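You operate a simulated robot arm through the tools that you are given. There is no shell and no other tool. Be economical: measure what you need, move in short steps, check, and stop when the job is done.

The job below is to be done with a simulated two-armed robot. You get a single attempt, and the scene is never put back.

Task
Put the dish on the top of the packing bench away on the grey sheet on the mixing table. Press the right tilt button three times. Put one of the discs from the top of the tile bench on top of the blue coaster set. Open the packing bench right drawer, take the pebble from the top of the tile bench and put it in the inside of the packing bench right drawer, then shut the drawer. Take the lid off the purple tin and lay it down on the top of the craft bench. Stack the sanding block that says "3" from the door end of the mixing table on top of the sanding block that says "2". The order is free.

Only the result counts: the job must be done as asked and must still hold three seconds after the hand-in. Knocking over, shifting, dropping, spilling or breaking anything else fails it. A push-on lid holds only when it is set on centred and level and pressed home; a screw cap is set on level and turned clockwise until tight. Flat cloth is picked up by pressing the open fingertips on it (5 to 10 N) and closing them slowly along it; thin cloth reads only 2 to 8 mm in the jaws.

Robot
Two 7-joint arms with fingered hands on one trunk, on a base that drives. Base frame: it is fixed to the floor where the robot stands at the start and does not move with it; the origin is under the middle of the robot, x ahead of it, y to its left, z up; the surface under the hand at the start is at about z = 0.8. Lengths are in m, angles in degrees, forces in N, time in s.
The left shoulder is at the start at [0.099, 0.128, 1.086], the right one opposite. Places, roughly: blue coaster set [0.75, 0.5, 0.75]; disc (8x8x2 cm) [-0.7, 2.3, 0.9]; dish (8x8x4 cm) [0.5, -0.2, 0.8]; grey sheet [-3.2, 4.5, 0.9]; inside of the packing bench right drawer [0.6, -0.7, 0.7]; packing bench right drawer [0.5, -0.7, 0.7]; pebble (3x3x2 cm) [-0.7, 2.9, 0.9]; purple tin [0.25, 4, 1]; right tilt button [0.6, 1.7, 0.8]; sanding block [-2, 4.5, 1]. Payload 5 kg a hand.
The TCP of each hand is the grasp point between the finger pads, 0.037 m short of the fingertips. In the tool frame z runs along the fingers and y along their closing line. Largest opening 0.124 m; the body of the gripper starts 0.043 m behind the TCP. The gripper is a hand of 3 fingers: y runs from the thumb to the fingers, the wrist lies at [-0.021, -0.116, -0.203] in the tool frame, and closing takes about 1.5 s.
Orientation is that of the tool frame in the base frame, as a unit quaternion [w, x, y, z]. With the fingers straight down and the wrist toward the robot, the tool's x, y and z point along [0, 1, 0], [1, 0, 0] and [0, 0, -1] of the base frame.

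Tools
- The arms move only by the tool jog_arm. It takes "left_deltas", "right_deltas" or both (then of equal length, played together; a hand with none holds still); each is a list that holds one entry, the list of rows, each a list of 6 numbers: the shift along the base's x, y, z in m, then the turn, a rotation vector about the base's x, y, z in degrees. In form: [[[x, y, z, ax, ay, az], ...]]. A call has 1 to 10 rows; each row shifts and turns the commanded pose from where the row before left it. "left_jaw" and "right_jaw" are, for a hand that has rows, the opening, from 0 (shut) to 1 (fully open), set as the call begins (left out, the last holds). Each row takes 0.2 s and may step no farther than 0.05 m and 8.6 degrees from the row before; otherwise, or with a gripper value out of range, the whole call is refused. A pose out of reach is approached as far as the arm can. The call stops where the force on the tool passes 40 N (or 10 N more than at its start, if that is more) or the arm is blocked; 0.2 s more then pass. Each finger travels about 0.045 m/s and halts on what it meets, pressing with about 27 N; the grip force reading is that of the motor and also rises with nothing between the fingers. The clock runs only during rows and for 0.2 s after the last one: add rows that do not move to give the fingers time. The reply holds the time, the measured pose of the TCP, the force on the tool along the base axes, the opening and the grip force, in the units named above and with some noise, with the torque about the TCP (base axes, N m) and any sound that the robot's microphone picked up, and new pictures: "views" is both (left out), scene, wrist or none (wrist: the cameras of the hands that moved).
- Cameras (640 x 400 px; columns grow to the right, rows downward): "scene" is now at [0.2539, -0.0378, 1.2403]; the picture's right is [-0.44, -0.90, 0.00], its down [-0.57, 0.28, -0.77] and it looks along [0.69, -0.34, -0.63] (base axes); focal length 214 px, centre (320, 200). "left" rides on the left gripper at [-0.072, -0.104, -0.154] in its tool frame; the picture's right is [-0.83, -0.26, 0.49], its down [0.51, -0.72, 0.47] and it looks along [0.23, 0.64, 0.73] (tool axes); focal length 243 px, centre (320, 200). "right" rides on the right gripper at [0.072, -0.104, -0.154] in its tool frame; the picture's right is [-0.83, 0.26, -0.49], its down [-0.51, -0.72, 0.47] and it looks along [-0.23, 0.64, 0.73] (tool axes); focal length 243 px, centre (320, 200). There is no depth. A picture from a camera that has moved, and an enlarged one, comes with that camera's place and axes in the base frame and with its lens.
- lift_body(by): slides the trunk up (or, below 0, down) by that many m; the arms and the scene camera ride with it, the base frame stays. It gives what a move gives, with no picture.
- drive_base(legs): drives the robot by 1 to 6 legs, each [ahead, left, turn to the left] in m, m and degrees, along the robot's own axes; the way and the turn of a leg run together, so that a leg with both is an arc; at most 1.5 m and 180 degrees a leg. The arms and the cameras ride along, it lands a little off, and it stops where it bumps. It gives what a move gives, and a new picture of the scene camera.
- hand_shape(shape, hand): the hand has 3 fingers and takes this shape, open, in about a second: jaw (thumb against the fingers, like two jaws); tri (thumb and two fingers); tip (a fingertip pinch); poke (one finger out to press); point (the index stretched); flat (the hand flat); cup (the hand cupped); fist (a fist). The gripper value then closes the fingers along that shape, each until it touches; the sizes above hold for jaw. It gives what a move gives, with no picture.
- turn_head(pan, tilt): turns the head with the scene camera to pan (to the left, within 80 degrees either way) and tilt (down, from -29 to 69), counted from straight ahead of the robot. It gives what a move gives, and a new picture of the scene camera.
- zoom(camera, box): a new picture of the part [left, top, right, bottom] of that camera's present view, enlarged. It takes no simulated time.
- sign_off(): hands the job in; it is judged then, once.

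Work in short steps. Places have to be worked out from the pictures, the camera data and where the tool is seen: move nearer, look again, correct. Check each grasp and each placing, and mend what went wrong. You have 186 turns and 260 pictures in all, those below and enlarged ones among them. Open the grippers and draw the arms clear of the work before you hand the job in, unless the task says otherwise.

The tools are called after "Call:" by a JSON object that holds its "op" and its "data". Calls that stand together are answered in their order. jog_arm: Moves the arms, as the interface text tells. Its arguments: {"type":"object","properties":{"left_deltas":{"type":"array"},"left_jaw":{"type":"number"},"right_deltas":{"type":"array"},"right_jaw":{"type":"number"},"views":{"type":"string","enum":["both","scene","wrist","none"]}},"required":[]} The other tools are called the same way: lift_body (by) slides the trunk up or down; hand_shape (shape, hand) gives the hand a shape; drive_base (legs) drives the base; turn_head (pan, tilt) turns the head that bears the scene camera; zoom (camera, box) takes an enlarged picture of a part of a camera's view; sign_off () hands the job in.

At the start:

```text
time: 0.0
left_position: [0.6941, -0.117, 1.0568]
left_ee_rot: [-0.001, 0.707, 0.707, 0.0]
left_contact_force: [-0.4, 0.0, -0.3]
left_wrist_torque: [-0.05, -0.01, 0.0]
left_width: 0.1236
left_grip_force: 0.0
left_shape: jaw
right_position: [0.5286, -0.5486, 1.122]
right_ee_rot: [-0.001, 0.707, 0.708, 0.0]
right_contact_force: [0.2, -0.1, -0.5]
right_wrist_torque: [0.02, 0.02, 0.0]
right_width: 0.1238
right_grip_force: 0.0
right_shape: jaw
trunk travel left (down, up): [-0.275, 0.288]
robot x, y, heading: [0.0028, -0.0016, -0.1]
head pan, tilt: [-26.1, 39.4]
```

scene: 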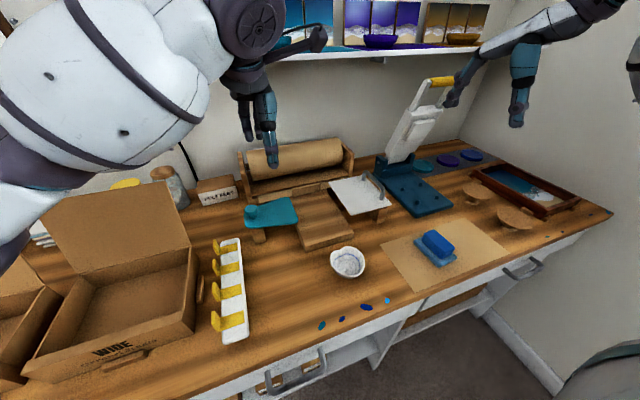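
right: 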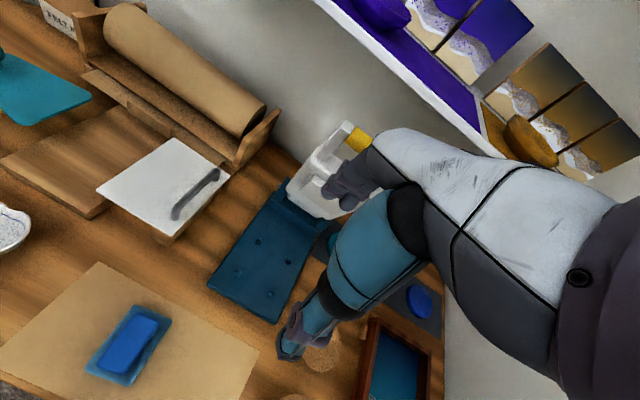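
left: 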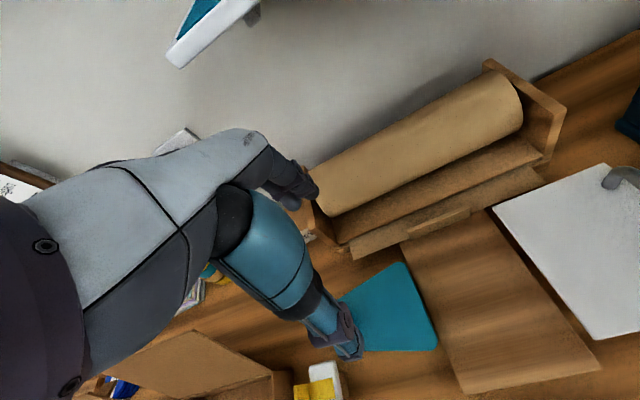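

I'll begin by looking round the start area and toward the other benches, since the dish shows at about [0.48, -0.22, 0.82].

Call:
{"op": "turn_head", "data": {"pan": -60, "tilt": 45}}

Call:
{"op": "turn_head", "data": {"pan": 40, "tilt": 30}}

Call:
{"op": "turn_head", "data": {"pan": 80, "tilt": 15}}

```text
time: 1.0
left_position: [0.6947, -0.1177, 1.0572]
left_ee_rot: [0.001, 0.707, 0.707, 0.0]
left_contact_force: [0.4, 0.4, 0.0]
left_wrist_torque: [0.01, 0.01, 0.01]
left_width: 0.1236
left_grip_force: 0.0
left_shape: jaw
right_position: [0.5281, -0.548, 1.1224]
right_ee_rot: [0.0, 0.707, 0.707, 0.001]
right_contact_force: [-0.3, -0.4, -0.3]
right_wrist_torque: [0.0, 0.04, 0.0]
right_width: 0.1233
right_grip_force: 0.0
right_shape: jaw
trunk travel left (down, up): [-0.275, 0.288]
robot x, y, heading: [-0.0054, 0.0007, -0.1]
head pan, tilt: [-60.0, 45.0]
camera scene: at [0.2179, -0.0706, 1.2321], right [-0.87, -0.5, 0.0], down [-0.35, 0.61, -0.71], along [0.35, -0.61, -0.71], focal length 214 px, centre (320, 200)
```

scene: 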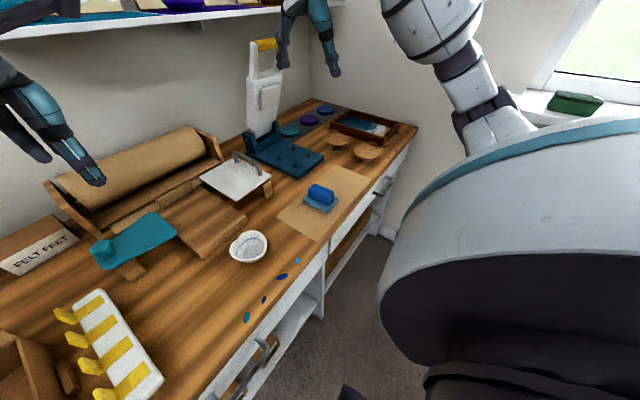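

```text
time: 2.8
left_position: [0.6937, -0.1162, 1.0569]
left_ee_rot: [0.0, 0.707, 0.707, 0.0]
left_contact_force: [0.6, 0.1, 0.6]
left_wrist_torque: [0.0, -0.01, -0.03]
left_width: 0.1238
left_grip_force: 0.1
left_shape: jaw
right_position: [0.529, -0.5475, 1.1214]
right_ee_rot: [0.0, 0.707, 0.707, 0.0]
right_contact_force: [0.2, -0.2, -1.2]
right_wrist_torque: [0.05, -0.01, 0.02]
right_width: 0.1234
right_grip_force: 0.1
right_shape: jaw
trunk travel left (down, up): [-0.275, 0.288]
robot x, y, heading: [0.0006, 0.004, -0.1]
head pan, tilt: [40.0, 30.0]
camera scene: at [0.2465, 0.0579, 1.2547], right [0.64, -0.77, 0.0], down [-0.38, -0.32, -0.87], along [0.66, 0.56, -0.5], focal length 214 px, centre (320, 200)
```

scene: 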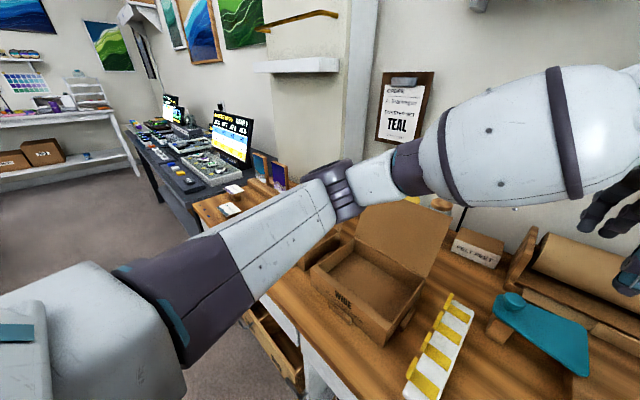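

```text
time: 3.8
left_position: [0.6947, -0.1167, 1.0585]
left_ee_rot: [0.0, 0.707, 0.707, 0.001]
left_contact_force: [0.4, 0.3, -0.1]
left_wrist_torque: [-0.03, 0.0, 0.03]
left_width: 0.1235
left_grip_force: 0.1
left_shape: jaw
right_position: [0.5295, -0.5482, 1.1214]
right_ee_rot: [0.0, 0.707, 0.707, 0.001]
right_contact_force: [0.3, -0.6, 0.7]
right_wrist_torque: [-0.01, -0.01, 0.03]
right_width: 0.1237
right_grip_force: 0.1
right_shape: jaw
trunk travel left (down, up): [-0.275, 0.288]
robot x, y, heading: [0.001, 0.0008, 0.1]
head pan, tilt: [80.0, 15.0]
camera scene: at [0.1935, 0.0918, 1.2789], right [0.98, -0.17, 0.0], down [-0.05, -0.26, -0.97], along [0.17, 0.95, -0.26], focal length 214 px, centre (320, 200)
```

scene: 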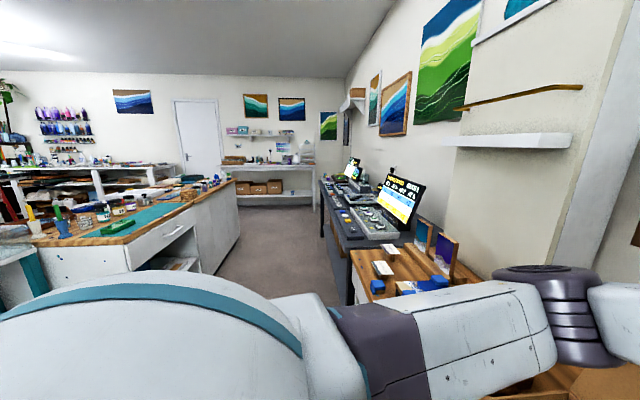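

The layout is clear: tile bench and console lie to the left, and the right drawer handle is to my right at about [0.48, -0.7, 0.7]. I'll back off and shift right to face that drawer.

Call:
{"op": "drive_base", "data": {"legs": [[-0.3, 0, 0], [0, -0.42, 0]]}}

Call:
{"op": "turn_head", "data": {"pan": -15, "tilt": 40}}

```text
time: 7.9
left_position: [0.395, -0.2552, 1.0642]
left_ee_rot: [0.011, 0.702, 0.712, -0.007]
left_contact_force: [0.4, -0.3, -0.2]
left_wrist_torque: [0.01, -0.01, 0.0]
left_width: 0.1236
left_grip_force: 0.0
left_shape: jaw
right_position: [0.2355, -0.6884, 1.1351]
right_ee_rot: [0.007, 0.703, 0.711, -0.006]
right_contact_force: [-0.6, 0.1, 1.4]
right_wrist_torque: [0.01, 0.02, 0.03]
right_width: 0.1236
right_grip_force: 0.0
right_shape: jaw
trunk travel left (down, up): [-0.275, 0.288]
robot x, y, heading: [-0.2955, -0.1717, 0.6]
head pan, tilt: [80.0, 15.0]
stopped in leg 2: the robot was blocked; the commanded pose is now the measured one
camera scene: at [-0.1091, -0.0466, 1.2774], right [0.99, -0.16, 0.01], down [-0.04, -0.28, -0.96], along [0.16, 0.95, -0.28], focal length 214 px, centre (320, 200)
```

scene: 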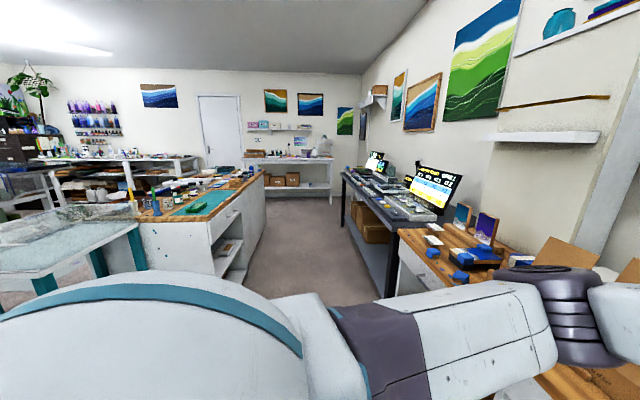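

```text
time: 9.6
left_position: [0.3961, -0.2557, 1.0622]
left_ee_rot: [0.012, 0.703, 0.711, -0.008]
left_contact_force: [-0.4, -0.6, -0.3]
left_wrist_torque: [-0.01, -0.02, -0.04]
left_width: 0.1237
left_grip_force: 0.1
left_shape: jaw
right_position: [0.2353, -0.687, 1.1343]
right_ee_rot: [0.006, 0.703, 0.711, -0.006]
right_contact_force: [0.5, 0.1, -0.5]
right_wrist_torque: [-0.04, -0.03, -0.03]
right_width: 0.1236
right_grip_force: 0.0
right_shape: jaw
trunk travel left (down, up): [-0.275, 0.288]
robot x, y, heading: [-0.2952, -0.1761, 0.8]
head pan, tilt: [-15.0, 40.0]
camera scene: at [-0.0404, -0.1604, 1.2405], right [-0.25, -0.97, 0.03], down [-0.62, 0.14, -0.77], along [0.74, -0.21, -0.63], focal length 214 px, centre (320, 200)
```

scene: 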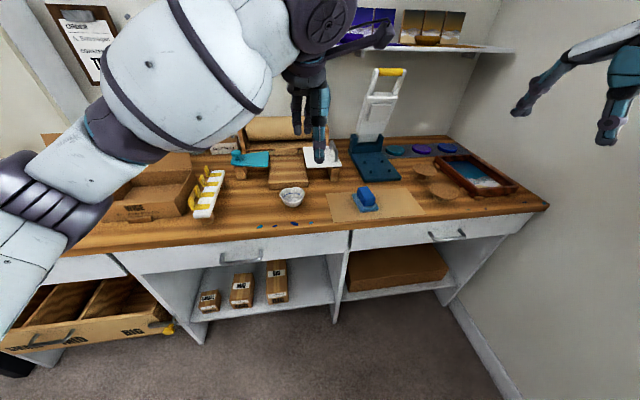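

Blocked on the right at y=-0.17; I'll look right to see what stopped it.

Call:
{"op": "turn_head", "data": {"pan": -80, "tilt": 30}}

```text
time: 11.0
left_position: [0.3964, -0.2541, 1.0633]
left_ee_rot: [0.011, 0.702, 0.712, -0.008]
left_contact_force: [1.1, 0.0, -1.0]
left_wrist_torque: [0.0, -0.01, -0.01]
left_width: 0.124
left_grip_force: 0.1
left_shape: jaw
right_position: [0.2364, -0.6868, 1.1341]
right_ee_rot: [0.006, 0.704, 0.71, -0.007]
right_contact_force: [-0.4, 1.1, 0.2]
right_wrist_torque: [-0.01, -0.01, -0.02]
right_width: 0.1237
right_grip_force: 0.0
right_shape: jaw
trunk travel left (down, up): [-0.275, 0.288]
robot x, y, heading: [-0.2937, -0.1733, 0.7]
head pan, tilt: [-80.0, 30.0]
camera scene: at [-0.1058, -0.2278, 1.2575], right [-0.98, -0.19, 0.0], down [-0.09, 0.47, -0.88], along [0.16, -0.86, -0.47], focal length 214 px, centre (320, 200)
```

scene: 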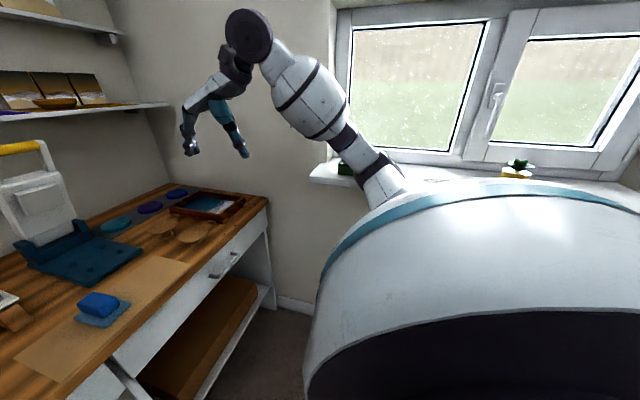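

The right elbow met the window sill. I'll ease left and turn a little right so that the right hand can reach the drawer handle, which I make about [0.31, -0.69, 0.71].

Call:
{"op": "drive_base", "data": {"legs": [[-0.02, 0.09, 0], [0, 0, -16]]}}

Call:
{"op": "turn_head", "data": {"pan": -35, "tilt": 45}}

Call:
{"op": "zoom", "data": {"camera": "scene", "box": [200, 150, 520, 350]}}

```text
time: 11.6
left_position: [0.3959, -0.2531, 1.0616]
left_ee_rot: [0.009, 0.701, 0.713, -0.007]
left_contact_force: [-0.4, 0.7, -0.5]
left_wrist_torque: [-0.02, 0.01, -0.01]
left_width: 0.1236
left_grip_force: 0.1
left_shape: jaw
right_position: [0.2348, -0.686, 1.1342]
right_ee_rot: [0.007, 0.702, 0.712, -0.007]
right_contact_force: [-0.1, -0.2, -0.1]
right_wrist_torque: [-0.04, 0.0, -0.02]
right_width: 0.1239
right_grip_force: 0.0
right_shape: jaw
trunk travel left (down, up): [-0.275, 0.288]
robot x, y, heading: [-0.2972, -0.1699, 0.7]
head pan, tilt: [-80.0, 30.0]
stopped in leg 1: the robot was blocked; the commanded pose is now the measured one
camera scene: at [-0.1071, -0.2284, 1.2571], right [-0.98, -0.19, 0.0], down [-0.09, 0.47, -0.88], along [0.16, -0.86, -0.48], focal length 214 px, centre (320, 200)
```

scene: 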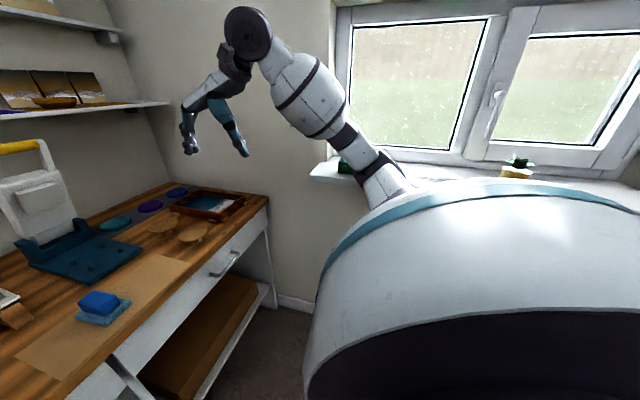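

```text
time: 12.8
left_position: [0.3954, -0.2547, 1.0634]
left_ee_rot: [0.01, 0.702, 0.712, -0.008]
left_contact_force: [0.2, 0.8, 0.3]
left_wrist_torque: [-0.03, 0.02, 0.01]
left_width: 0.124
left_grip_force: 0.0
left_shape: jaw
right_position: [0.2364, -0.6865, 1.1351]
right_ee_rot: [0.006, 0.703, 0.711, -0.006]
right_contact_force: [0.0, 0.5, 0.1]
right_wrist_torque: [-0.01, -0.01, 0.0]
right_width: 0.1237
right_grip_force: 0.1
right_shape: jaw
trunk travel left (down, up): [-0.275, 0.288]
robot x, y, heading: [-0.2993, -0.1749, 0.8]
head pan, tilt: [-35.0, 45.0]
camera scene: at [-0.056, -0.1857, 1.2339], right [-0.56, -0.83, 0.02], down [-0.58, 0.38, -0.72], along [0.59, -0.42, -0.69], focal length 214 px, centre (320, 200)
```

scene: 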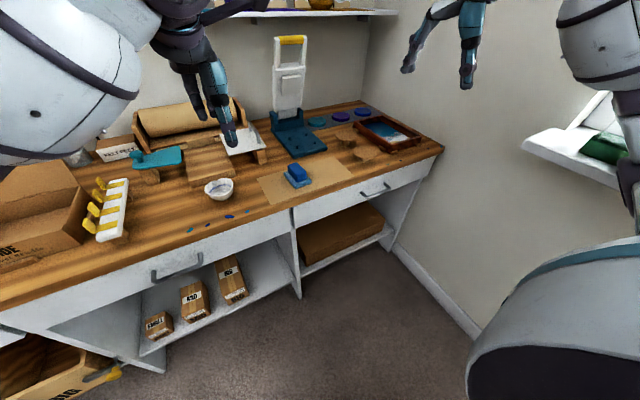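

```text
2.00 times, centred on (360, 250) of scene
camera zoom: at [-0.056, -0.1857, 1.2339], right [-0.56, -0.83, 0.02], down [-0.58, 0.38, -0.72], along [0.59, -0.42, -0.69], focal length 429 px, centre (240, 100)
```

zoom: 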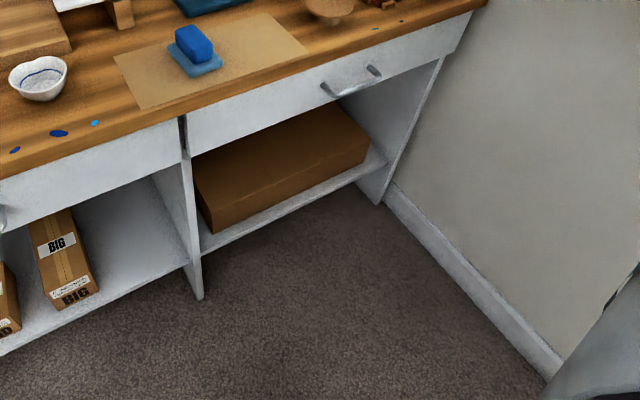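

The move left was refused as well, so the right arm is still against the sill. I'll draw the right hand inward and up a little to free its elbow, watching the picture.

Call:
{"op": "jog_arm", "data": {"right_deltas": [[[0.0, 0.03, 0.02, 0, 0, 0], [0, 0.03, 0.02, 0, 0, 0], [0, 0.03, 0.02, 0, 0, 0]]], "views": "wrist"}}

Call:
{"op": "turn_head", "data": {"pan": -75, "tilt": 20}}

```text
time: 13.6
left_position: [0.3993, -0.2729, 1.0587]
left_ee_rot: [0.002, 0.702, 0.713, -0.001]
left_contact_force: [1.0, 0.9, 0.0]
left_wrist_torque: [-0.11, 0.01, -0.01]
left_width: 0.1236
left_grip_force: 0.1
left_shape: jaw
right_position: [0.2389, -0.6175, 1.1815]
right_ee_rot: [-0.002, 0.703, 0.711, 0.0]
right_contact_force: [0.0, 1.3, 0.9]
right_wrist_torque: [-0.14, 0.02, 0.01]
right_width: 0.1237
right_grip_force: 0.1
right_shape: jaw
trunk travel left (down, up): [-0.275, 0.288]
robot x, y, heading: [-0.296, -0.1688, 0.8]
head pan, tilt: [-35.0, 45.0]
camera right: at [0.134, -0.5453, 1.3356], right [0.27, -0.83, 0.49], down [-0.72, -0.52, -0.47], along [0.64, -0.22, -0.73], focal length 243 px, centre (320, 200)
```

right: 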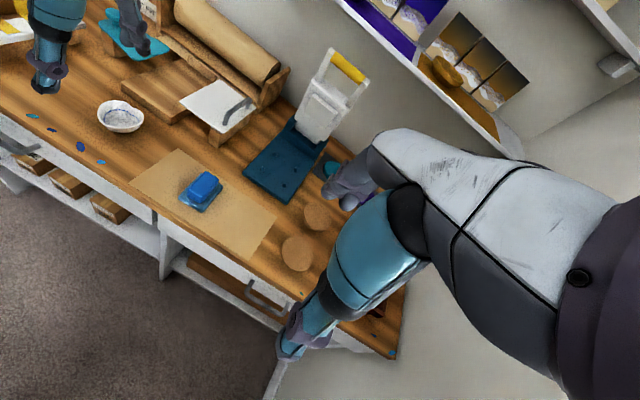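

```text
time: 14.6
left_position: [0.3996, -0.28, 1.0577]
left_ee_rot: [-0.001, 0.702, 0.712, 0.0]
left_contact_force: [0.4, 0.1, 0.2]
left_wrist_torque: [-0.01, -0.02, 0.0]
left_width: 0.1237
left_grip_force: 0.0
left_shape: jaw
right_position: [0.2416, -0.6242, 1.179]
right_ee_rot: [-0.003, 0.704, 0.71, 0.002]
right_contact_force: [0.2, 1.3, -0.3]
right_wrist_torque: [-0.02, 0.01, -0.02]
right_width: 0.1238
right_grip_force: 0.0
right_shape: jaw
trunk travel left (down, up): [-0.275, 0.288]
robot x, y, heading: [-0.2968, -0.1708, 0.4]
head pan, tilt: [-75.0, 20.0]
camera scene: at [-0.0935, -0.2596, 1.2708], right [-0.96, -0.27, 0.0], down [-0.09, 0.33, -0.94], along [0.26, -0.9, -0.34], focal length 214 px, centre (320, 200)
```

scene: 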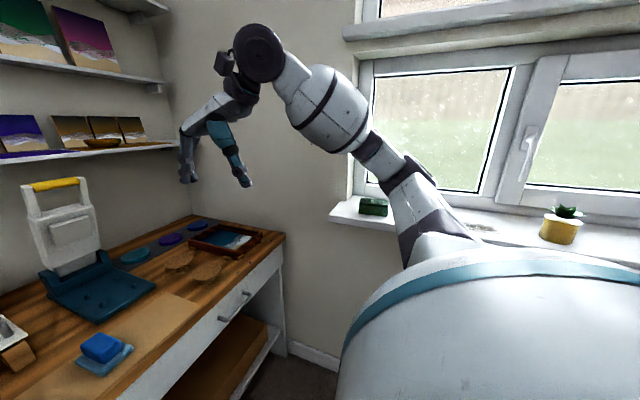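

The robot sprang back upright, so it is free and the green box stands untouched. Now I'll move left and turn right.

Call:
{"op": "drive_base", "data": {"legs": [[-0.02, 0.1, 0], [0, 0, -16]]}}

Call:
{"op": "turn_head", "data": {"pan": -15, "tilt": 45}}

Call:
{"op": "zoom", "data": {"camera": "scene", "box": [240, 120, 480, 270]}}

```text
time: 17.1
left_position: [0.3225, -0.3679, 1.057]
left_ee_rot: [0.001, 0.794, 0.608, 0.0]
left_contact_force: [0.1, -0.1, 0.3]
left_wrist_torque: [0.04, -0.01, 0.01]
left_width: 0.124
left_grip_force: 0.0
left_shape: jaw
right_position: [0.0749, -0.6551, 1.1786]
right_ee_rot: [-0.003, 0.795, 0.607, 0.002]
right_contact_force: [-0.6, 0.2, -0.6]
right_wrist_torque: [0.01, 0.0, 0.01]
right_width: 0.1238
right_grip_force: 0.0
right_shape: jaw
trunk travel left (down, up): [-0.275, 0.288]
robot x, y, heading: [-0.3193, -0.0717, -15.3]
head pan, tilt: [-75.0, 20.0]
camera scene: at [-0.146, -0.2133, 1.2707], right [-1.0, 0.0, 0.0], down [0.0, 0.34, -0.94], along [0.0, -0.94, -0.34], focal length 214 px, centre (320, 200)
```

scene: 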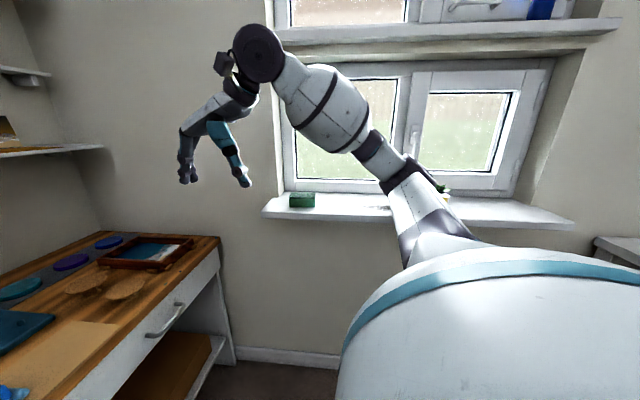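

```text
time: 18.4
left_position: [0.3234, -0.3677, 1.0571]
left_ee_rot: [0.0, 0.794, 0.608, 0.0]
left_contact_force: [-0.7, 0.6, -0.8]
left_wrist_torque: [-0.01, -0.01, 0.01]
left_width: 0.1238
left_grip_force: 0.2
left_shape: jaw
right_position: [0.0749, -0.6556, 1.1776]
right_ee_rot: [-0.003, 0.795, 0.606, 0.003]
right_contact_force: [-0.1, -0.6, 0.8]
right_wrist_torque: [-0.01, -0.01, -0.01]
right_width: 0.1239
right_grip_force: 0.0
right_shape: jaw
trunk travel left (down, up): [-0.275, 0.288]
robot x, y, heading: [-0.3158, -0.0751, -15.3]
head pan, tilt: [-15.0, 45.0]
camera scene: at [-0.0757, -0.1611, 1.2321], right [-0.5, -0.86, 0.0], down [-0.61, 0.36, -0.71], along [0.61, -0.36, -0.71], focal length 214 px, centre (320, 200)
```

scene: 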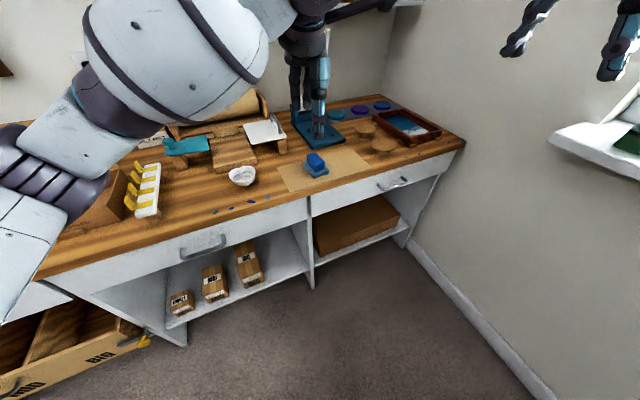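

```text
2.67 times, centred on (360, 195) of scene
camera zoom: at [-0.0757, -0.1611, 1.2321], right [-0.5, -0.86, 0.0], down [-0.61, 0.36, -0.71], along [0.61, -0.36, -0.71], focal length 572 px, centre (213, 213)
```

zoom: 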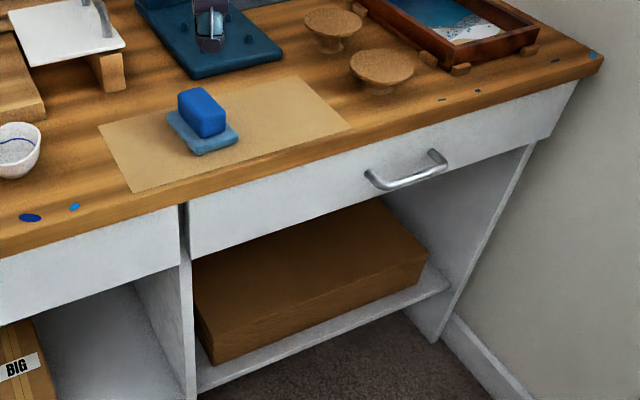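

The bar handle reads at about [0.305, -0.70, 0.70]. I'll bring the right hand down in front of the bench and turn it to point forward, fingers closing vertically.

Call:
{"op": "jog_arm", "data": {"right_deltas": [[[0.0, 0, -0.03, 0, 0, 7.65], [0, 0, -0.04, 0, 0, 7.65], [0, 0, -0.04, 0, -8.5, 0], [0.0, 0, -0.04, 0, -8.5, 0], [0.0, 0, -0.04, 0, -8.5, 0], [0.0, 0, -0.04, 0, -8.5, 0], [0.0, -0.01, -0.04, 0, -8.5, 0], [0.0, -0.01, -0.04, 0, -8.5, 0], [0.0, -0.01, -0.04, 0, -8.5, 0], [0.0, -0.015, -0.04, 0, -8.5, 0]]], "right_jaw": 0.6, "views": "both"}}

```text
time: 20.6
left_position: [0.324, -0.3686, 1.0564]
left_ee_rot: [0.0, 0.794, 0.608, -0.001]
left_contact_force: [-0.6, 0.4, 0.2]
left_wrist_torque: [0.0, 0.0, 0.0]
left_width: 0.1237
left_grip_force: 0.0
left_shape: jaw
right_position: [0.0761, -0.6996, 0.7862]
right_ee_rot: [0.392, 0.586, 0.588, 0.397]
right_contact_force: [0.3, -0.1, -0.7]
right_wrist_torque: [0.0, -0.03, 0.01]
right_width: 0.0747
right_grip_force: 0.0
right_shape: jaw
trunk travel left (down, up): [-0.275, 0.288]
robot x, y, heading: [-0.3193, -0.0755, -15.2]
head pan, tilt: [-15.0, 45.0]
camera scene: at [-0.0741, -0.1614, 1.2318], right [-0.5, -0.86, 0.0], down [-0.61, 0.36, -0.71], along [0.61, -0.36, -0.71], focal length 214 px, centre (320, 200)
camera right: at [-0.106, -0.6276, 0.7483], right [-0.35, -0.83, 0.42], down [0.17, -0.5, -0.85], along [0.92, -0.23, 0.32], focal length 243 px, centre (320, 200)
```

scene: 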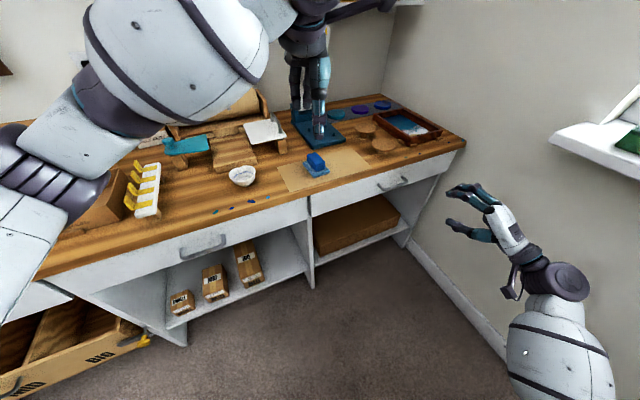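
right: 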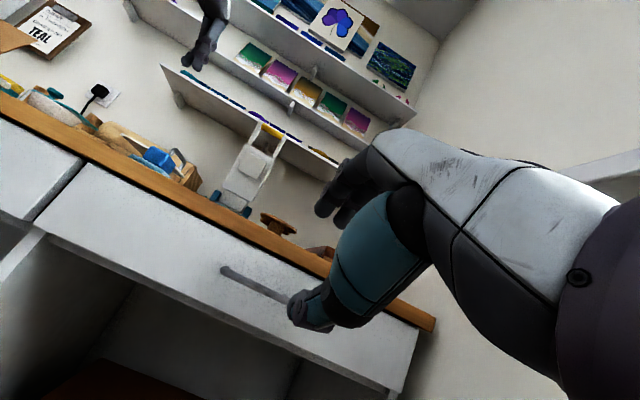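

The handle triangulates to x≈0.305, y -0.63..-0.755, z≈0.718. I move to about 7 cm short of it along the pointing line.

Call:
{"op": "jog_arm", "data": {"right_deltas": [[[0.05, 0, -0.01, 0, 0, 0], [0.05, 0.002, -0.013, 0, 0, 0], [0.05, 0.002, -0.013, 0, 0, 0]]]}}

Call:
{"op": "zoom", "data": {"camera": "scene", "box": [340, 130, 500, 230]}}

```text
refused: row 1 steps farther than a row can; nothing moved
```

```text
4.00 times, centred on (420, 180) of scene
camera zoom: at [-0.0741, -0.1614, 1.2318], right [-0.5, -0.86, 0.0], down [-0.61, 0.36, -0.71], along [0.61, -0.36, -0.71], focal length 858 px, centre (-80, 280)
```

zoom: 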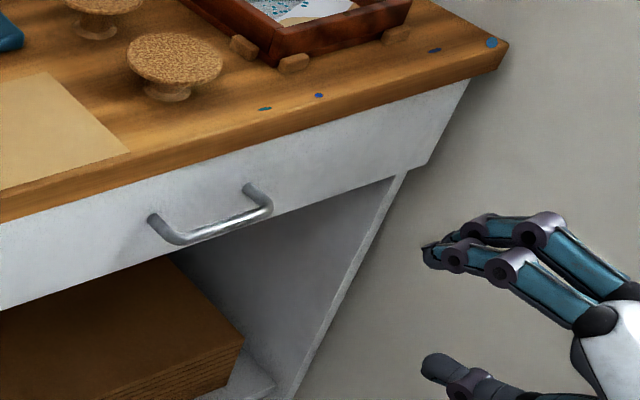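

Steps must stay under 5 cm in total; I resend it smaller.

Call:
{"op": "jog_arm", "data": {"right_deltas": [[[0.04, 0, -0.01, 0, 0, 0], [0.04, 0.002, -0.01, 0, 0, 0], [0.04, 0.002, -0.009, 0, 0, 0], [0.03, 0, -0.006, 0, 0, 0]]]}}

Call:
{"op": "zoom", "data": {"camera": "scene", "box": [340, 130, 500, 230]}}

```text
time: 21.6
left_position: [0.3236, -0.3679, 1.0564]
left_ee_rot: [-0.001, 0.794, 0.608, 0.0]
left_contact_force: [0.0, -0.3, -0.8]
left_wrist_torque: [0.02, 0.03, -0.02]
left_width: 0.1239
left_grip_force: 0.1
left_shape: jaw
right_position: [0.226, -0.6954, 0.7498]
right_ee_rot: [0.393, 0.585, 0.588, 0.397]
right_contact_force: [-0.3, -0.7, -0.2]
right_wrist_torque: [-0.01, -0.03, -0.01]
right_width: 0.0747
right_grip_force: 0.0
right_shape: jaw
trunk travel left (down, up): [-0.275, 0.288]
robot x, y, heading: [-0.3162, -0.0737, -15.3]
head pan, tilt: [-15.0, 45.0]
camera scene: at [-0.0748, -0.1613, 1.2319], right [-0.5, -0.86, 0.0], down [-0.61, 0.36, -0.71], along [0.61, -0.36, -0.71], focal length 214 px, centre (320, 200)
camera right: at [0.0434, -0.6231, 0.7116], right [-0.35, -0.83, 0.43], down [0.17, -0.5, -0.85], along [0.92, -0.23, 0.32], focal length 243 px, centre (320, 200)
```

scene: 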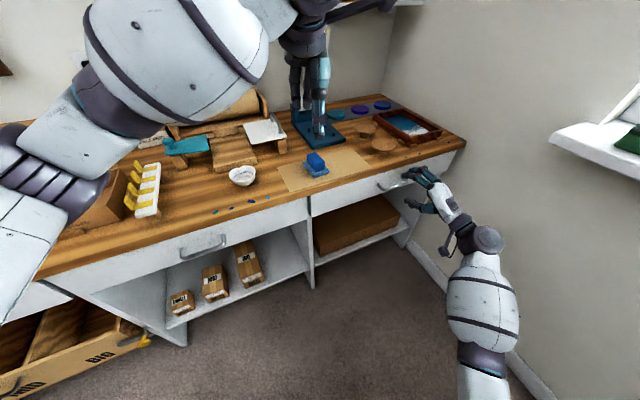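
right: 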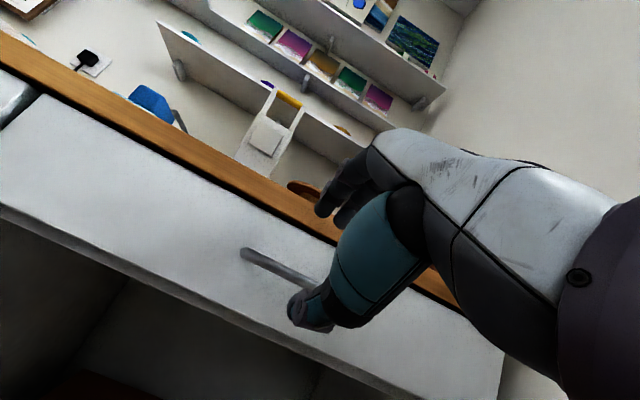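

```text
4.00 times, centred on (420, 180) of scene
camera zoom: at [-0.0748, -0.1613, 1.2319], right [-0.5, -0.86, 0.0], down [-0.61, 0.36, -0.71], along [0.61, -0.36, -0.71], focal length 858 px, centre (-80, 280)
```

zoom: 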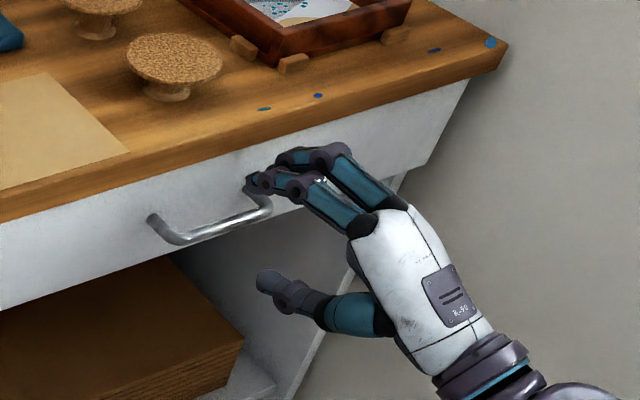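

The hand lines up; the bar looks slightly lower (z≈0.708). I go in onto the bar and close.

Call:
{"op": "jog_arm", "data": {"right_deltas": [[[0.015, 0.005, -0.018, 0, 0, 0], [0.02, 0, -0.01, 0, 0, 0], [0.02, 0, -0.008, 0, 0, 0]]]}}

Call:
{"op": "zoom", "data": {"camera": "scene", "box": [340, 130, 500, 230]}}

```text
time: 22.4
left_position: [0.3197, -0.3695, 1.0604]
left_ee_rot: [0.001, 0.795, 0.607, 0.0]
left_contact_force: [0.5, 0.3, -0.3]
left_wrist_torque: [-0.02, -0.04, 0.01]
left_width: 0.124
left_grip_force: 0.0
left_shape: jaw
right_position: [0.2769, -0.6918, 0.7168]
right_ee_rot: [0.395, 0.585, 0.587, 0.397]
right_contact_force: [-17.9, 1.0, 2.3]
right_wrist_torque: [-0.14, -1.01, -0.2]
right_width: 0.0743
right_grip_force: 0.1
right_shape: jaw
trunk travel left (down, up): [-0.275, 0.288]
robot x, y, heading: [-0.3151, -0.0713, -15.2]
head pan, tilt: [-15.0, 45.0]
camera scene: at [-0.0795, -0.1606, 1.2329], right [-0.5, -0.86, 0.0], down [-0.61, 0.36, -0.71], along [0.61, -0.36, -0.71], focal length 214 px, centre (320, 200)
camera right: at [0.0947, -0.6186, 0.6795], right [-0.35, -0.83, 0.43], down [0.17, -0.51, -0.85], along [0.92, -0.23, 0.32], focal length 243 px, centre (320, 200)
```

scene: 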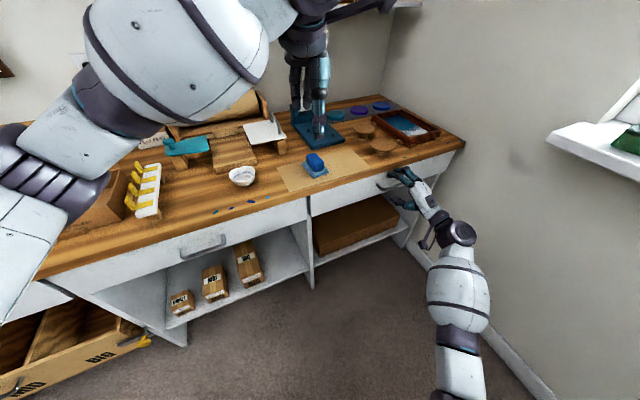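
right: 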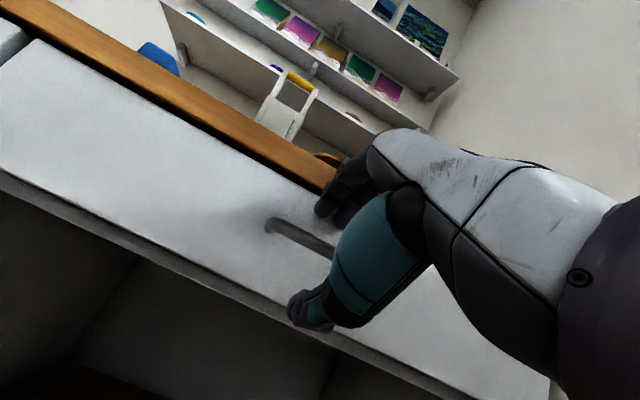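

```text
4.00 times, centred on (420, 180) of scene
camera zoom: at [-0.0795, -0.1606, 1.2329], right [-0.5, -0.86, 0.0], down [-0.61, 0.36, -0.71], along [0.61, -0.36, -0.71], focal length 858 px, centre (-80, 280)
```

zoom: 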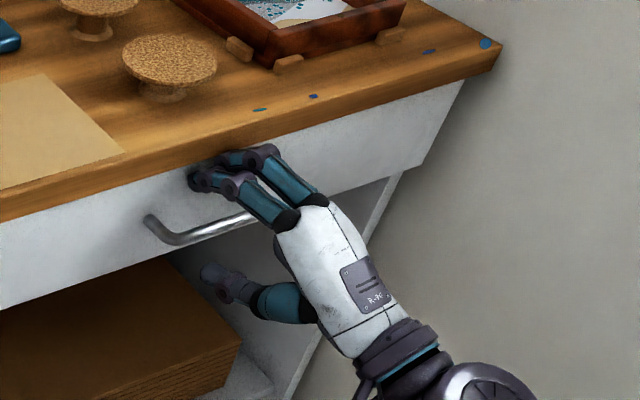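

The upper fingers reach behind the bar and touch the drawer front. I back off 6 mm and close on the bar.

Call:
{"op": "jog_arm", "data": {"right_deltas": [[[-0.008, 0, 0, 0, 0, 0], [0, 0, 0, 0, 0, 0], [0, 0, 0, 0, 0, 0], [0, 0, 0, 0, 0, 0], [0, 0, 0, 0, 0, 0], [0, 0, 0, 0, 0, 0], [0, 0, 0, 0, 0, 0]]], "right_jaw": 0, "views": "none"}}

Call:
{"op": "zoom", "data": {"camera": "scene", "box": [340, 130, 500, 230]}}

```text
time: 24.0
left_position: [0.3207, -0.3686, 1.0575]
left_ee_rot: [0.0, 0.794, 0.608, 0.0]
left_contact_force: [0.4, 0.3, -0.2]
left_wrist_torque: [0.0, -0.05, -0.02]
left_width: 0.1238
left_grip_force: 0.1
left_shape: jaw
right_position: [0.2716, -0.6911, 0.7154]
right_ee_rot: [0.392, 0.585, 0.588, 0.398]
right_contact_force: [-13.3, 3.1, -3.7]
right_wrist_torque: [0.25, 0.14, 0.03]
right_width: 0.0035
right_grip_force: 27.0
right_shape: jaw
trunk travel left (down, up): [-0.275, 0.288]
robot x, y, heading: [-0.3196, -0.0739, -15.1]
head pan, tilt: [-15.0, 45.0]
```

```text
4.00 times, centred on (420, 180) of scene
camera zoom: at [-0.0765, -0.1613, 1.2322], right [-0.5, -0.86, 0.0], down [-0.61, 0.36, -0.71], along [0.61, -0.36, -0.71], focal length 858 px, centre (-80, 280)
```

zoom: 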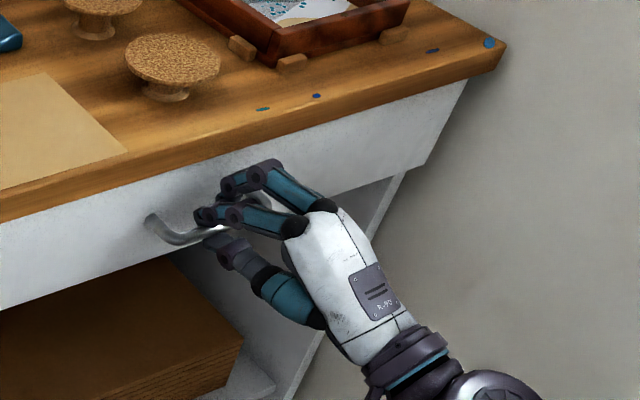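

The fingers seem hooked round the bar. I pull 4 cm back to see whether the drawer follows.

Call:
{"op": "jog_arm", "data": {"right_deltas": [[[-0.01, 0, 0, 0, 0, 0], [-0.01, 0, 0, 0, 0, 0], [-0.01, 0, 0, 0, 0, 0], [-0.015, 0, 0, 0, 0, 0], [-0.015, 0, 0, 0, 0, 0]]], "views": "none"}}

Call:
{"op": "zoom", "data": {"camera": "scene", "box": [340, 130, 500, 230]}}

```text
time: 25.2
left_position: [0.3233, -0.3676, 1.0577]
left_ee_rot: [0.001, 0.794, 0.608, -0.001]
left_contact_force: [-0.3, 0.0, 0.9]
left_wrist_torque: [-0.01, 0.0, -0.02]
left_width: 0.1237
left_grip_force: 0.0
left_shape: jaw
right_position: [0.2121, -0.6877, 0.717]
right_ee_rot: [0.392, 0.584, 0.59, 0.397]
right_contact_force: [2.3, 21.2, -11.0]
right_wrist_torque: [0.13, 0.31, 0.56]
right_width: 0.0028
right_grip_force: 27.5
right_shape: jaw
trunk travel left (down, up): [-0.275, 0.288]
robot x, y, heading: [-0.3169, -0.0747, -15.3]
head pan, tilt: [-15.0, 45.0]
```

```text
4.00 times, centred on (420, 180) of scene
camera zoom: at [-0.075, -0.1595, 1.232], right [-0.5, -0.86, 0.0], down [-0.61, 0.35, -0.71], along [0.61, -0.36, -0.71], focal length 858 px, centre (-80, 280)
```

zoom: 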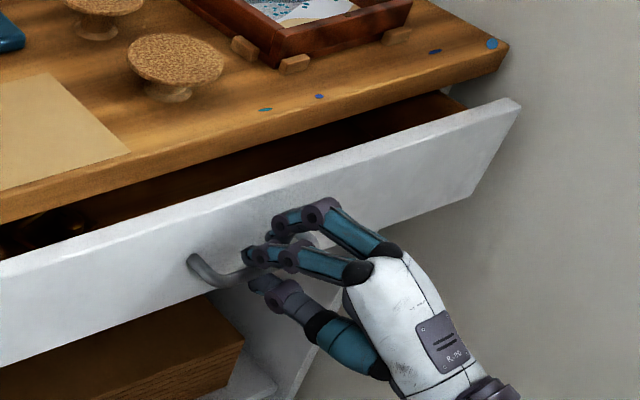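

The drawer follows. I keep pulling, easing the sideways strain.

Call:
{"op": "jog_arm", "data": {"right_deltas": [[[-0.02, 0.004, 0.002, 0, 0, 0], [-0.02, 0.002, 0, 0, 0, 0], [-0.02, 0, 0, 0, 0, 0], [-0.02, 0, 0, 0, 0, 0], [-0.02, 0, 0, 0, 0, 0], [-0.02, 0, 0, 0, 0, 0]]], "views": "scene"}}

```text
time: 26.6
left_position: [0.3242, -0.3668, 1.0575]
left_ee_rot: [0.001, 0.794, 0.608, -0.001]
left_contact_force: [-0.8, -0.9, 1.2]
left_wrist_torque: [-0.01, 0.01, 0.0]
left_width: 0.1239
left_grip_force: 0.0
left_shape: jaw
right_position: [0.0915, -0.6833, 0.7202]
right_ee_rot: [0.393, 0.584, 0.588, 0.397]
right_contact_force: [2.4, 28.7, -14.3]
right_wrist_torque: [0.06, 0.35, 0.7]
right_width: 0.0026
right_grip_force: 26.9
right_shape: jaw
trunk travel left (down, up): [-0.275, 0.288]
robot x, y, heading: [-0.3164, -0.0718, -15.2]
head pan, tilt: [-15.0, 45.0]
camera scene: at [-0.0752, -0.1596, 1.2321], right [-0.5, -0.86, 0.0], down [-0.61, 0.35, -0.71], along [0.61, -0.36, -0.71], focal length 214 px, centre (320, 200)
```

scene: 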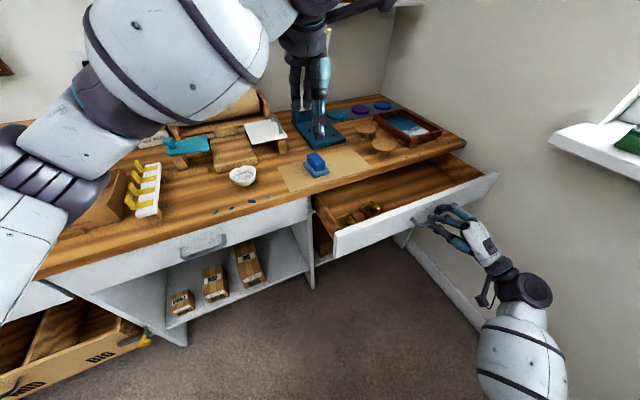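

The drawer stands about 18 cm open with free room on its right side. I release the handle and retreat.

Call:
{"op": "jog_arm", "data": {"right_deltas": [[[0, -0.004, 0, 0, 0, 0], [0, -0.004, 0, 0, 0, 0], [0, 0, 0, 0, 0, 0], [0, 0, 0, 0, 0, 0], [0, 0, 0, 0, 0, 0], [0, 0, 0, 0, 0, 0]]], "right_jaw": 0.6, "views": "none"}}

Call:
{"op": "jog_arm", "data": {"right_deltas": [[[-0.03, 0, 0.0, 0, 0, 0], [-0.03, 0, 0.0, 0, 0, 0], [-0.02, 0, 0.0, 0, 0, 0]]], "views": "scene"}}

```text
time: 28.0
left_position: [0.322, -0.3675, 1.0573]
left_ee_rot: [0.0, 0.794, 0.608, 0.0]
left_contact_force: [0.1, -0.2, -0.3]
left_wrist_torque: [-0.02, 0.02, 0.02]
left_width: 0.1236
left_grip_force: 0.0
left_shape: jaw
right_position: [0.0923, -0.6925, 0.7195]
right_ee_rot: [0.393, 0.584, 0.589, 0.398]
right_contact_force: [0.6, 0.0, -0.5]
right_wrist_torque: [-0.02, 0.03, 0.0]
right_width: 0.0737
right_grip_force: 0.0
right_shape: jaw
trunk travel left (down, up): [-0.275, 0.288]
robot x, y, heading: [-0.319, -0.0753, -15.1]
head pan, tilt: [-15.0, 45.0]
```

```text
time: 28.8
left_position: [0.3213, -0.3682, 1.057]
left_ee_rot: [0.0, 0.794, 0.608, 0.0]
left_contact_force: [0.2, 0.4, 0.4]
left_wrist_torque: [-0.01, -0.02, -0.02]
left_width: 0.124
left_grip_force: 0.0
left_shape: jaw
right_position: [0.0109, -0.6942, 0.7202]
right_ee_rot: [0.393, 0.585, 0.588, 0.397]
right_contact_force: [-0.9, -0.2, 0.2]
right_wrist_torque: [-0.04, -0.03, -0.01]
right_width: 0.0743
right_grip_force: 0.1
right_shape: jaw
trunk travel left (down, up): [-0.275, 0.288]
robot x, y, heading: [-0.3204, -0.0675, -15.3]
head pan, tilt: [-15.0, 45.0]
camera scene: at [-0.0759, -0.161, 1.2322], right [-0.5, -0.86, 0.0], down [-0.61, 0.36, -0.71], along [0.61, -0.36, -0.71], focal length 214 px, centre (320, 200)
```

scene: 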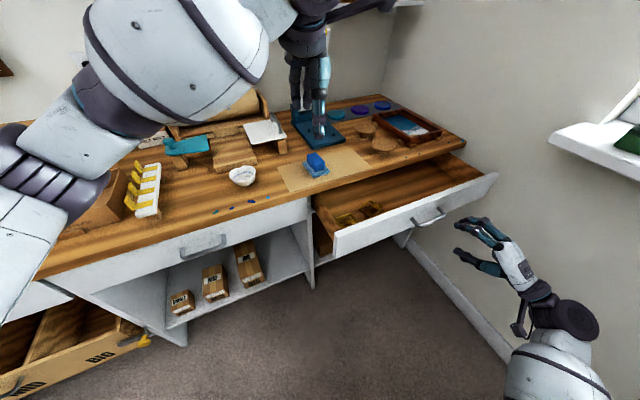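

The drawer is open. Now I tuck both arms for travelling: right hand back to pointing down, left hand to the left side.

Call:
{"op": "jog_arm", "data": {"right_deltas": [[[0, 0.0, 0.045, 0, 8.5, 0], [0, 0, 0.045, 0, 8.5, 0], [0, 0.02, 0.04, 0, 8.5, 0], [0.01, 0.025, 0.04, 0, 8.5, 0], [0.01, 0.025, 0.04, 0, 8.5, 0], [0.01, 0.025, 0.04, 0, 8.5, 0], [0.01, 0.025, 0.04, 0, 8.5, 0], [0.01, 0.025, 0.04, 0, 8.5, 0], [0.01, 0.025, 0.04, 0, 0, -8], [0.01, 0.025, 0.04, 0, 0, -7.3]]], "left_deltas": [[[-0.007, 0.033, 0.01, 0, 0, 0], [-0.007, 0.033, 0.01, 0, 0, 0], [-0.007, 0.033, 0.01, 0, 0, 0], [-0.007, 0.033, 0.01, 0, 0, 0], [-0.007, 0.033, 0.01, 0, 0, 0], [-0.007, 0.033, 0.01, 0, 0, 0], [-0.007, 0.033, 0.01, 0, 0, 0], [-0.007, 0.033, 0.01, 0, 0, 0], [-0.007, 0.033, 0.01, 0, 0, 0], [-0.007, 0.033, 0.01, 0, 0, 0]]], "right_jaw": 1, "views": "none"}}

Call:
{"op": "turn_head", "data": {"pan": 70, "tilt": 20}}

```text
time: 31.0
left_position: [0.2516, -0.0324, 1.1566]
left_ee_rot: [0.002, 0.793, 0.609, -0.001]
left_contact_force: [-0.8, 0.9, -0.4]
left_wrist_torque: [-0.07, 0.04, 0.01]
left_width: 0.1238
left_grip_force: 0.1
left_shape: jaw
right_position: [0.0798, -0.4938, 1.1297]
right_ee_rot: [-0.001, 0.796, 0.606, 0.002]
right_contact_force: [-0.1, 0.9, 0.9]
right_wrist_torque: [-0.09, 0.0, -0.01]
right_width: 0.1238
right_grip_force: 0.0
right_shape: jaw
trunk travel left (down, up): [-0.275, 0.288]
robot x, y, heading: [-0.3171, -0.0731, -15.3]
head pan, tilt: [-15.0, 45.0]
```

```text
time: 32.6
left_position: [0.2527, -0.0369, 1.1564]
left_ee_rot: [0.0, 0.794, 0.608, 0.0]
left_contact_force: [0.4, -0.7, -0.6]
left_wrist_torque: [-0.02, 0.0, 0.01]
left_width: 0.1238
left_grip_force: 0.0
left_shape: jaw
right_position: [0.0796, -0.4981, 1.1281]
right_ee_rot: [-0.003, 0.795, 0.607, 0.002]
right_contact_force: [0.6, -0.2, -0.5]
right_wrist_torque: [0.03, 0.0, 0.05]
right_width: 0.1238
right_grip_force: 0.1
right_shape: jaw
trunk travel left (down, up): [-0.275, 0.288]
robot x, y, heading: [-0.3157, -0.0737, -15.1]
head pan, tilt: [70.0, 20.0]
camera scene: at [-0.0922, -0.044, 1.2708], right [0.82, -0.58, 0.0], down [-0.2, -0.28, -0.94], along [0.54, 0.77, -0.34], focal length 214 px, centre (320, 200)
```

scene: 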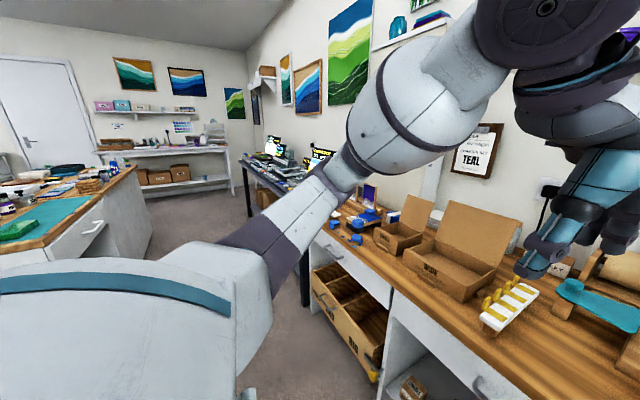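

I turn left to face along the aisle and look.

Call:
{"op": "drive_base", "data": {"legs": [[0, 0, 105]]}}

Call:
{"op": "turn_head", "data": {"pan": 20, "tilt": 20}}

```text
time: 37.4
left_position: [-0.5076, 0.4651, 1.1575]
left_ee_rot: [0.0, -0.007, 1.0, 0.0]
left_contact_force: [-0.5, 0.8, 0.1]
left_wrist_torque: [0.0, -0.01, 0.0]
left_width: 0.1239
left_grip_force: 0.1
left_shape: jaw
right_position: [-0.0171, 0.4265, 1.1273]
right_ee_rot: [-0.004, -0.006, 1.0, -0.002]
right_contact_force: [0.2, -0.2, -0.1]
right_wrist_torque: [-0.02, 0.01, 0.02]
right_width: 0.1236
right_grip_force: 0.1
right_shape: jaw
trunk travel left (down, up): [-0.275, 0.288]
robot x, y, heading: [-0.3174, -0.0788, 90.8]
head pan, tilt: [70.0, 20.0]
camera scene: at [-0.4077, 0.135, 1.2708], right [0.33, 0.94, 0.0], down [0.32, -0.11, -0.94], along [-0.89, 0.31, -0.34], focal length 214 px, centre (320, 200)
```

scene: 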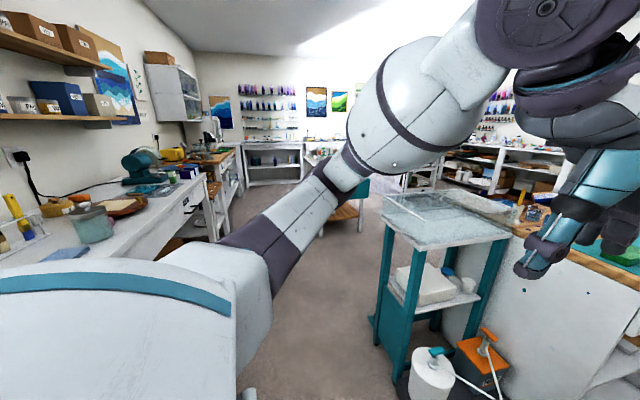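

```text
time: 38.6
left_position: [-0.5081, 0.4652, 1.1568]
left_ee_rot: [0.0, -0.007, 1.0, -0.001]
left_contact_force: [-0.2, -0.3, 0.3]
left_wrist_torque: [-0.01, -0.02, -0.04]
left_width: 0.1238
left_grip_force: 0.0
left_shape: jaw
right_position: [-0.0184, 0.4251, 1.128]
right_ee_rot: [-0.004, -0.006, 1.0, -0.001]
right_contact_force: [-0.3, 0.2, -0.7]
right_wrist_torque: [-0.01, -0.01, -0.01]
right_width: 0.1234
right_grip_force: 0.1
right_shape: jaw
trunk travel left (down, up): [-0.275, 0.288]
robot x, y, heading: [-0.3144, -0.0745, 90.8]
head pan, tilt: [20.0, 20.0]
camera scene: at [-0.3529, 0.1913, 1.2708], right [0.93, 0.35, 0.0], down [0.12, -0.32, -0.94], along [-0.33, 0.88, -0.34], focal length 214 px, centre (320, 200)
```

scene: 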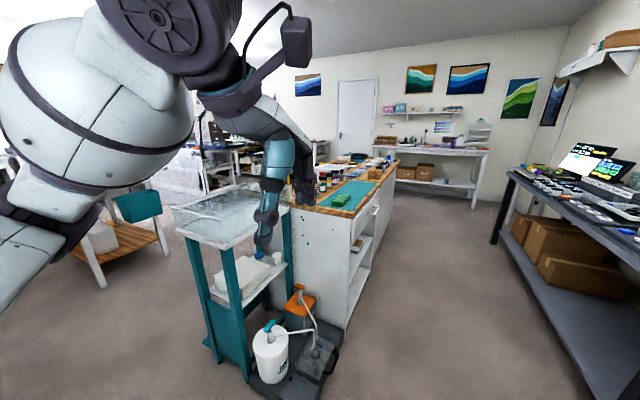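

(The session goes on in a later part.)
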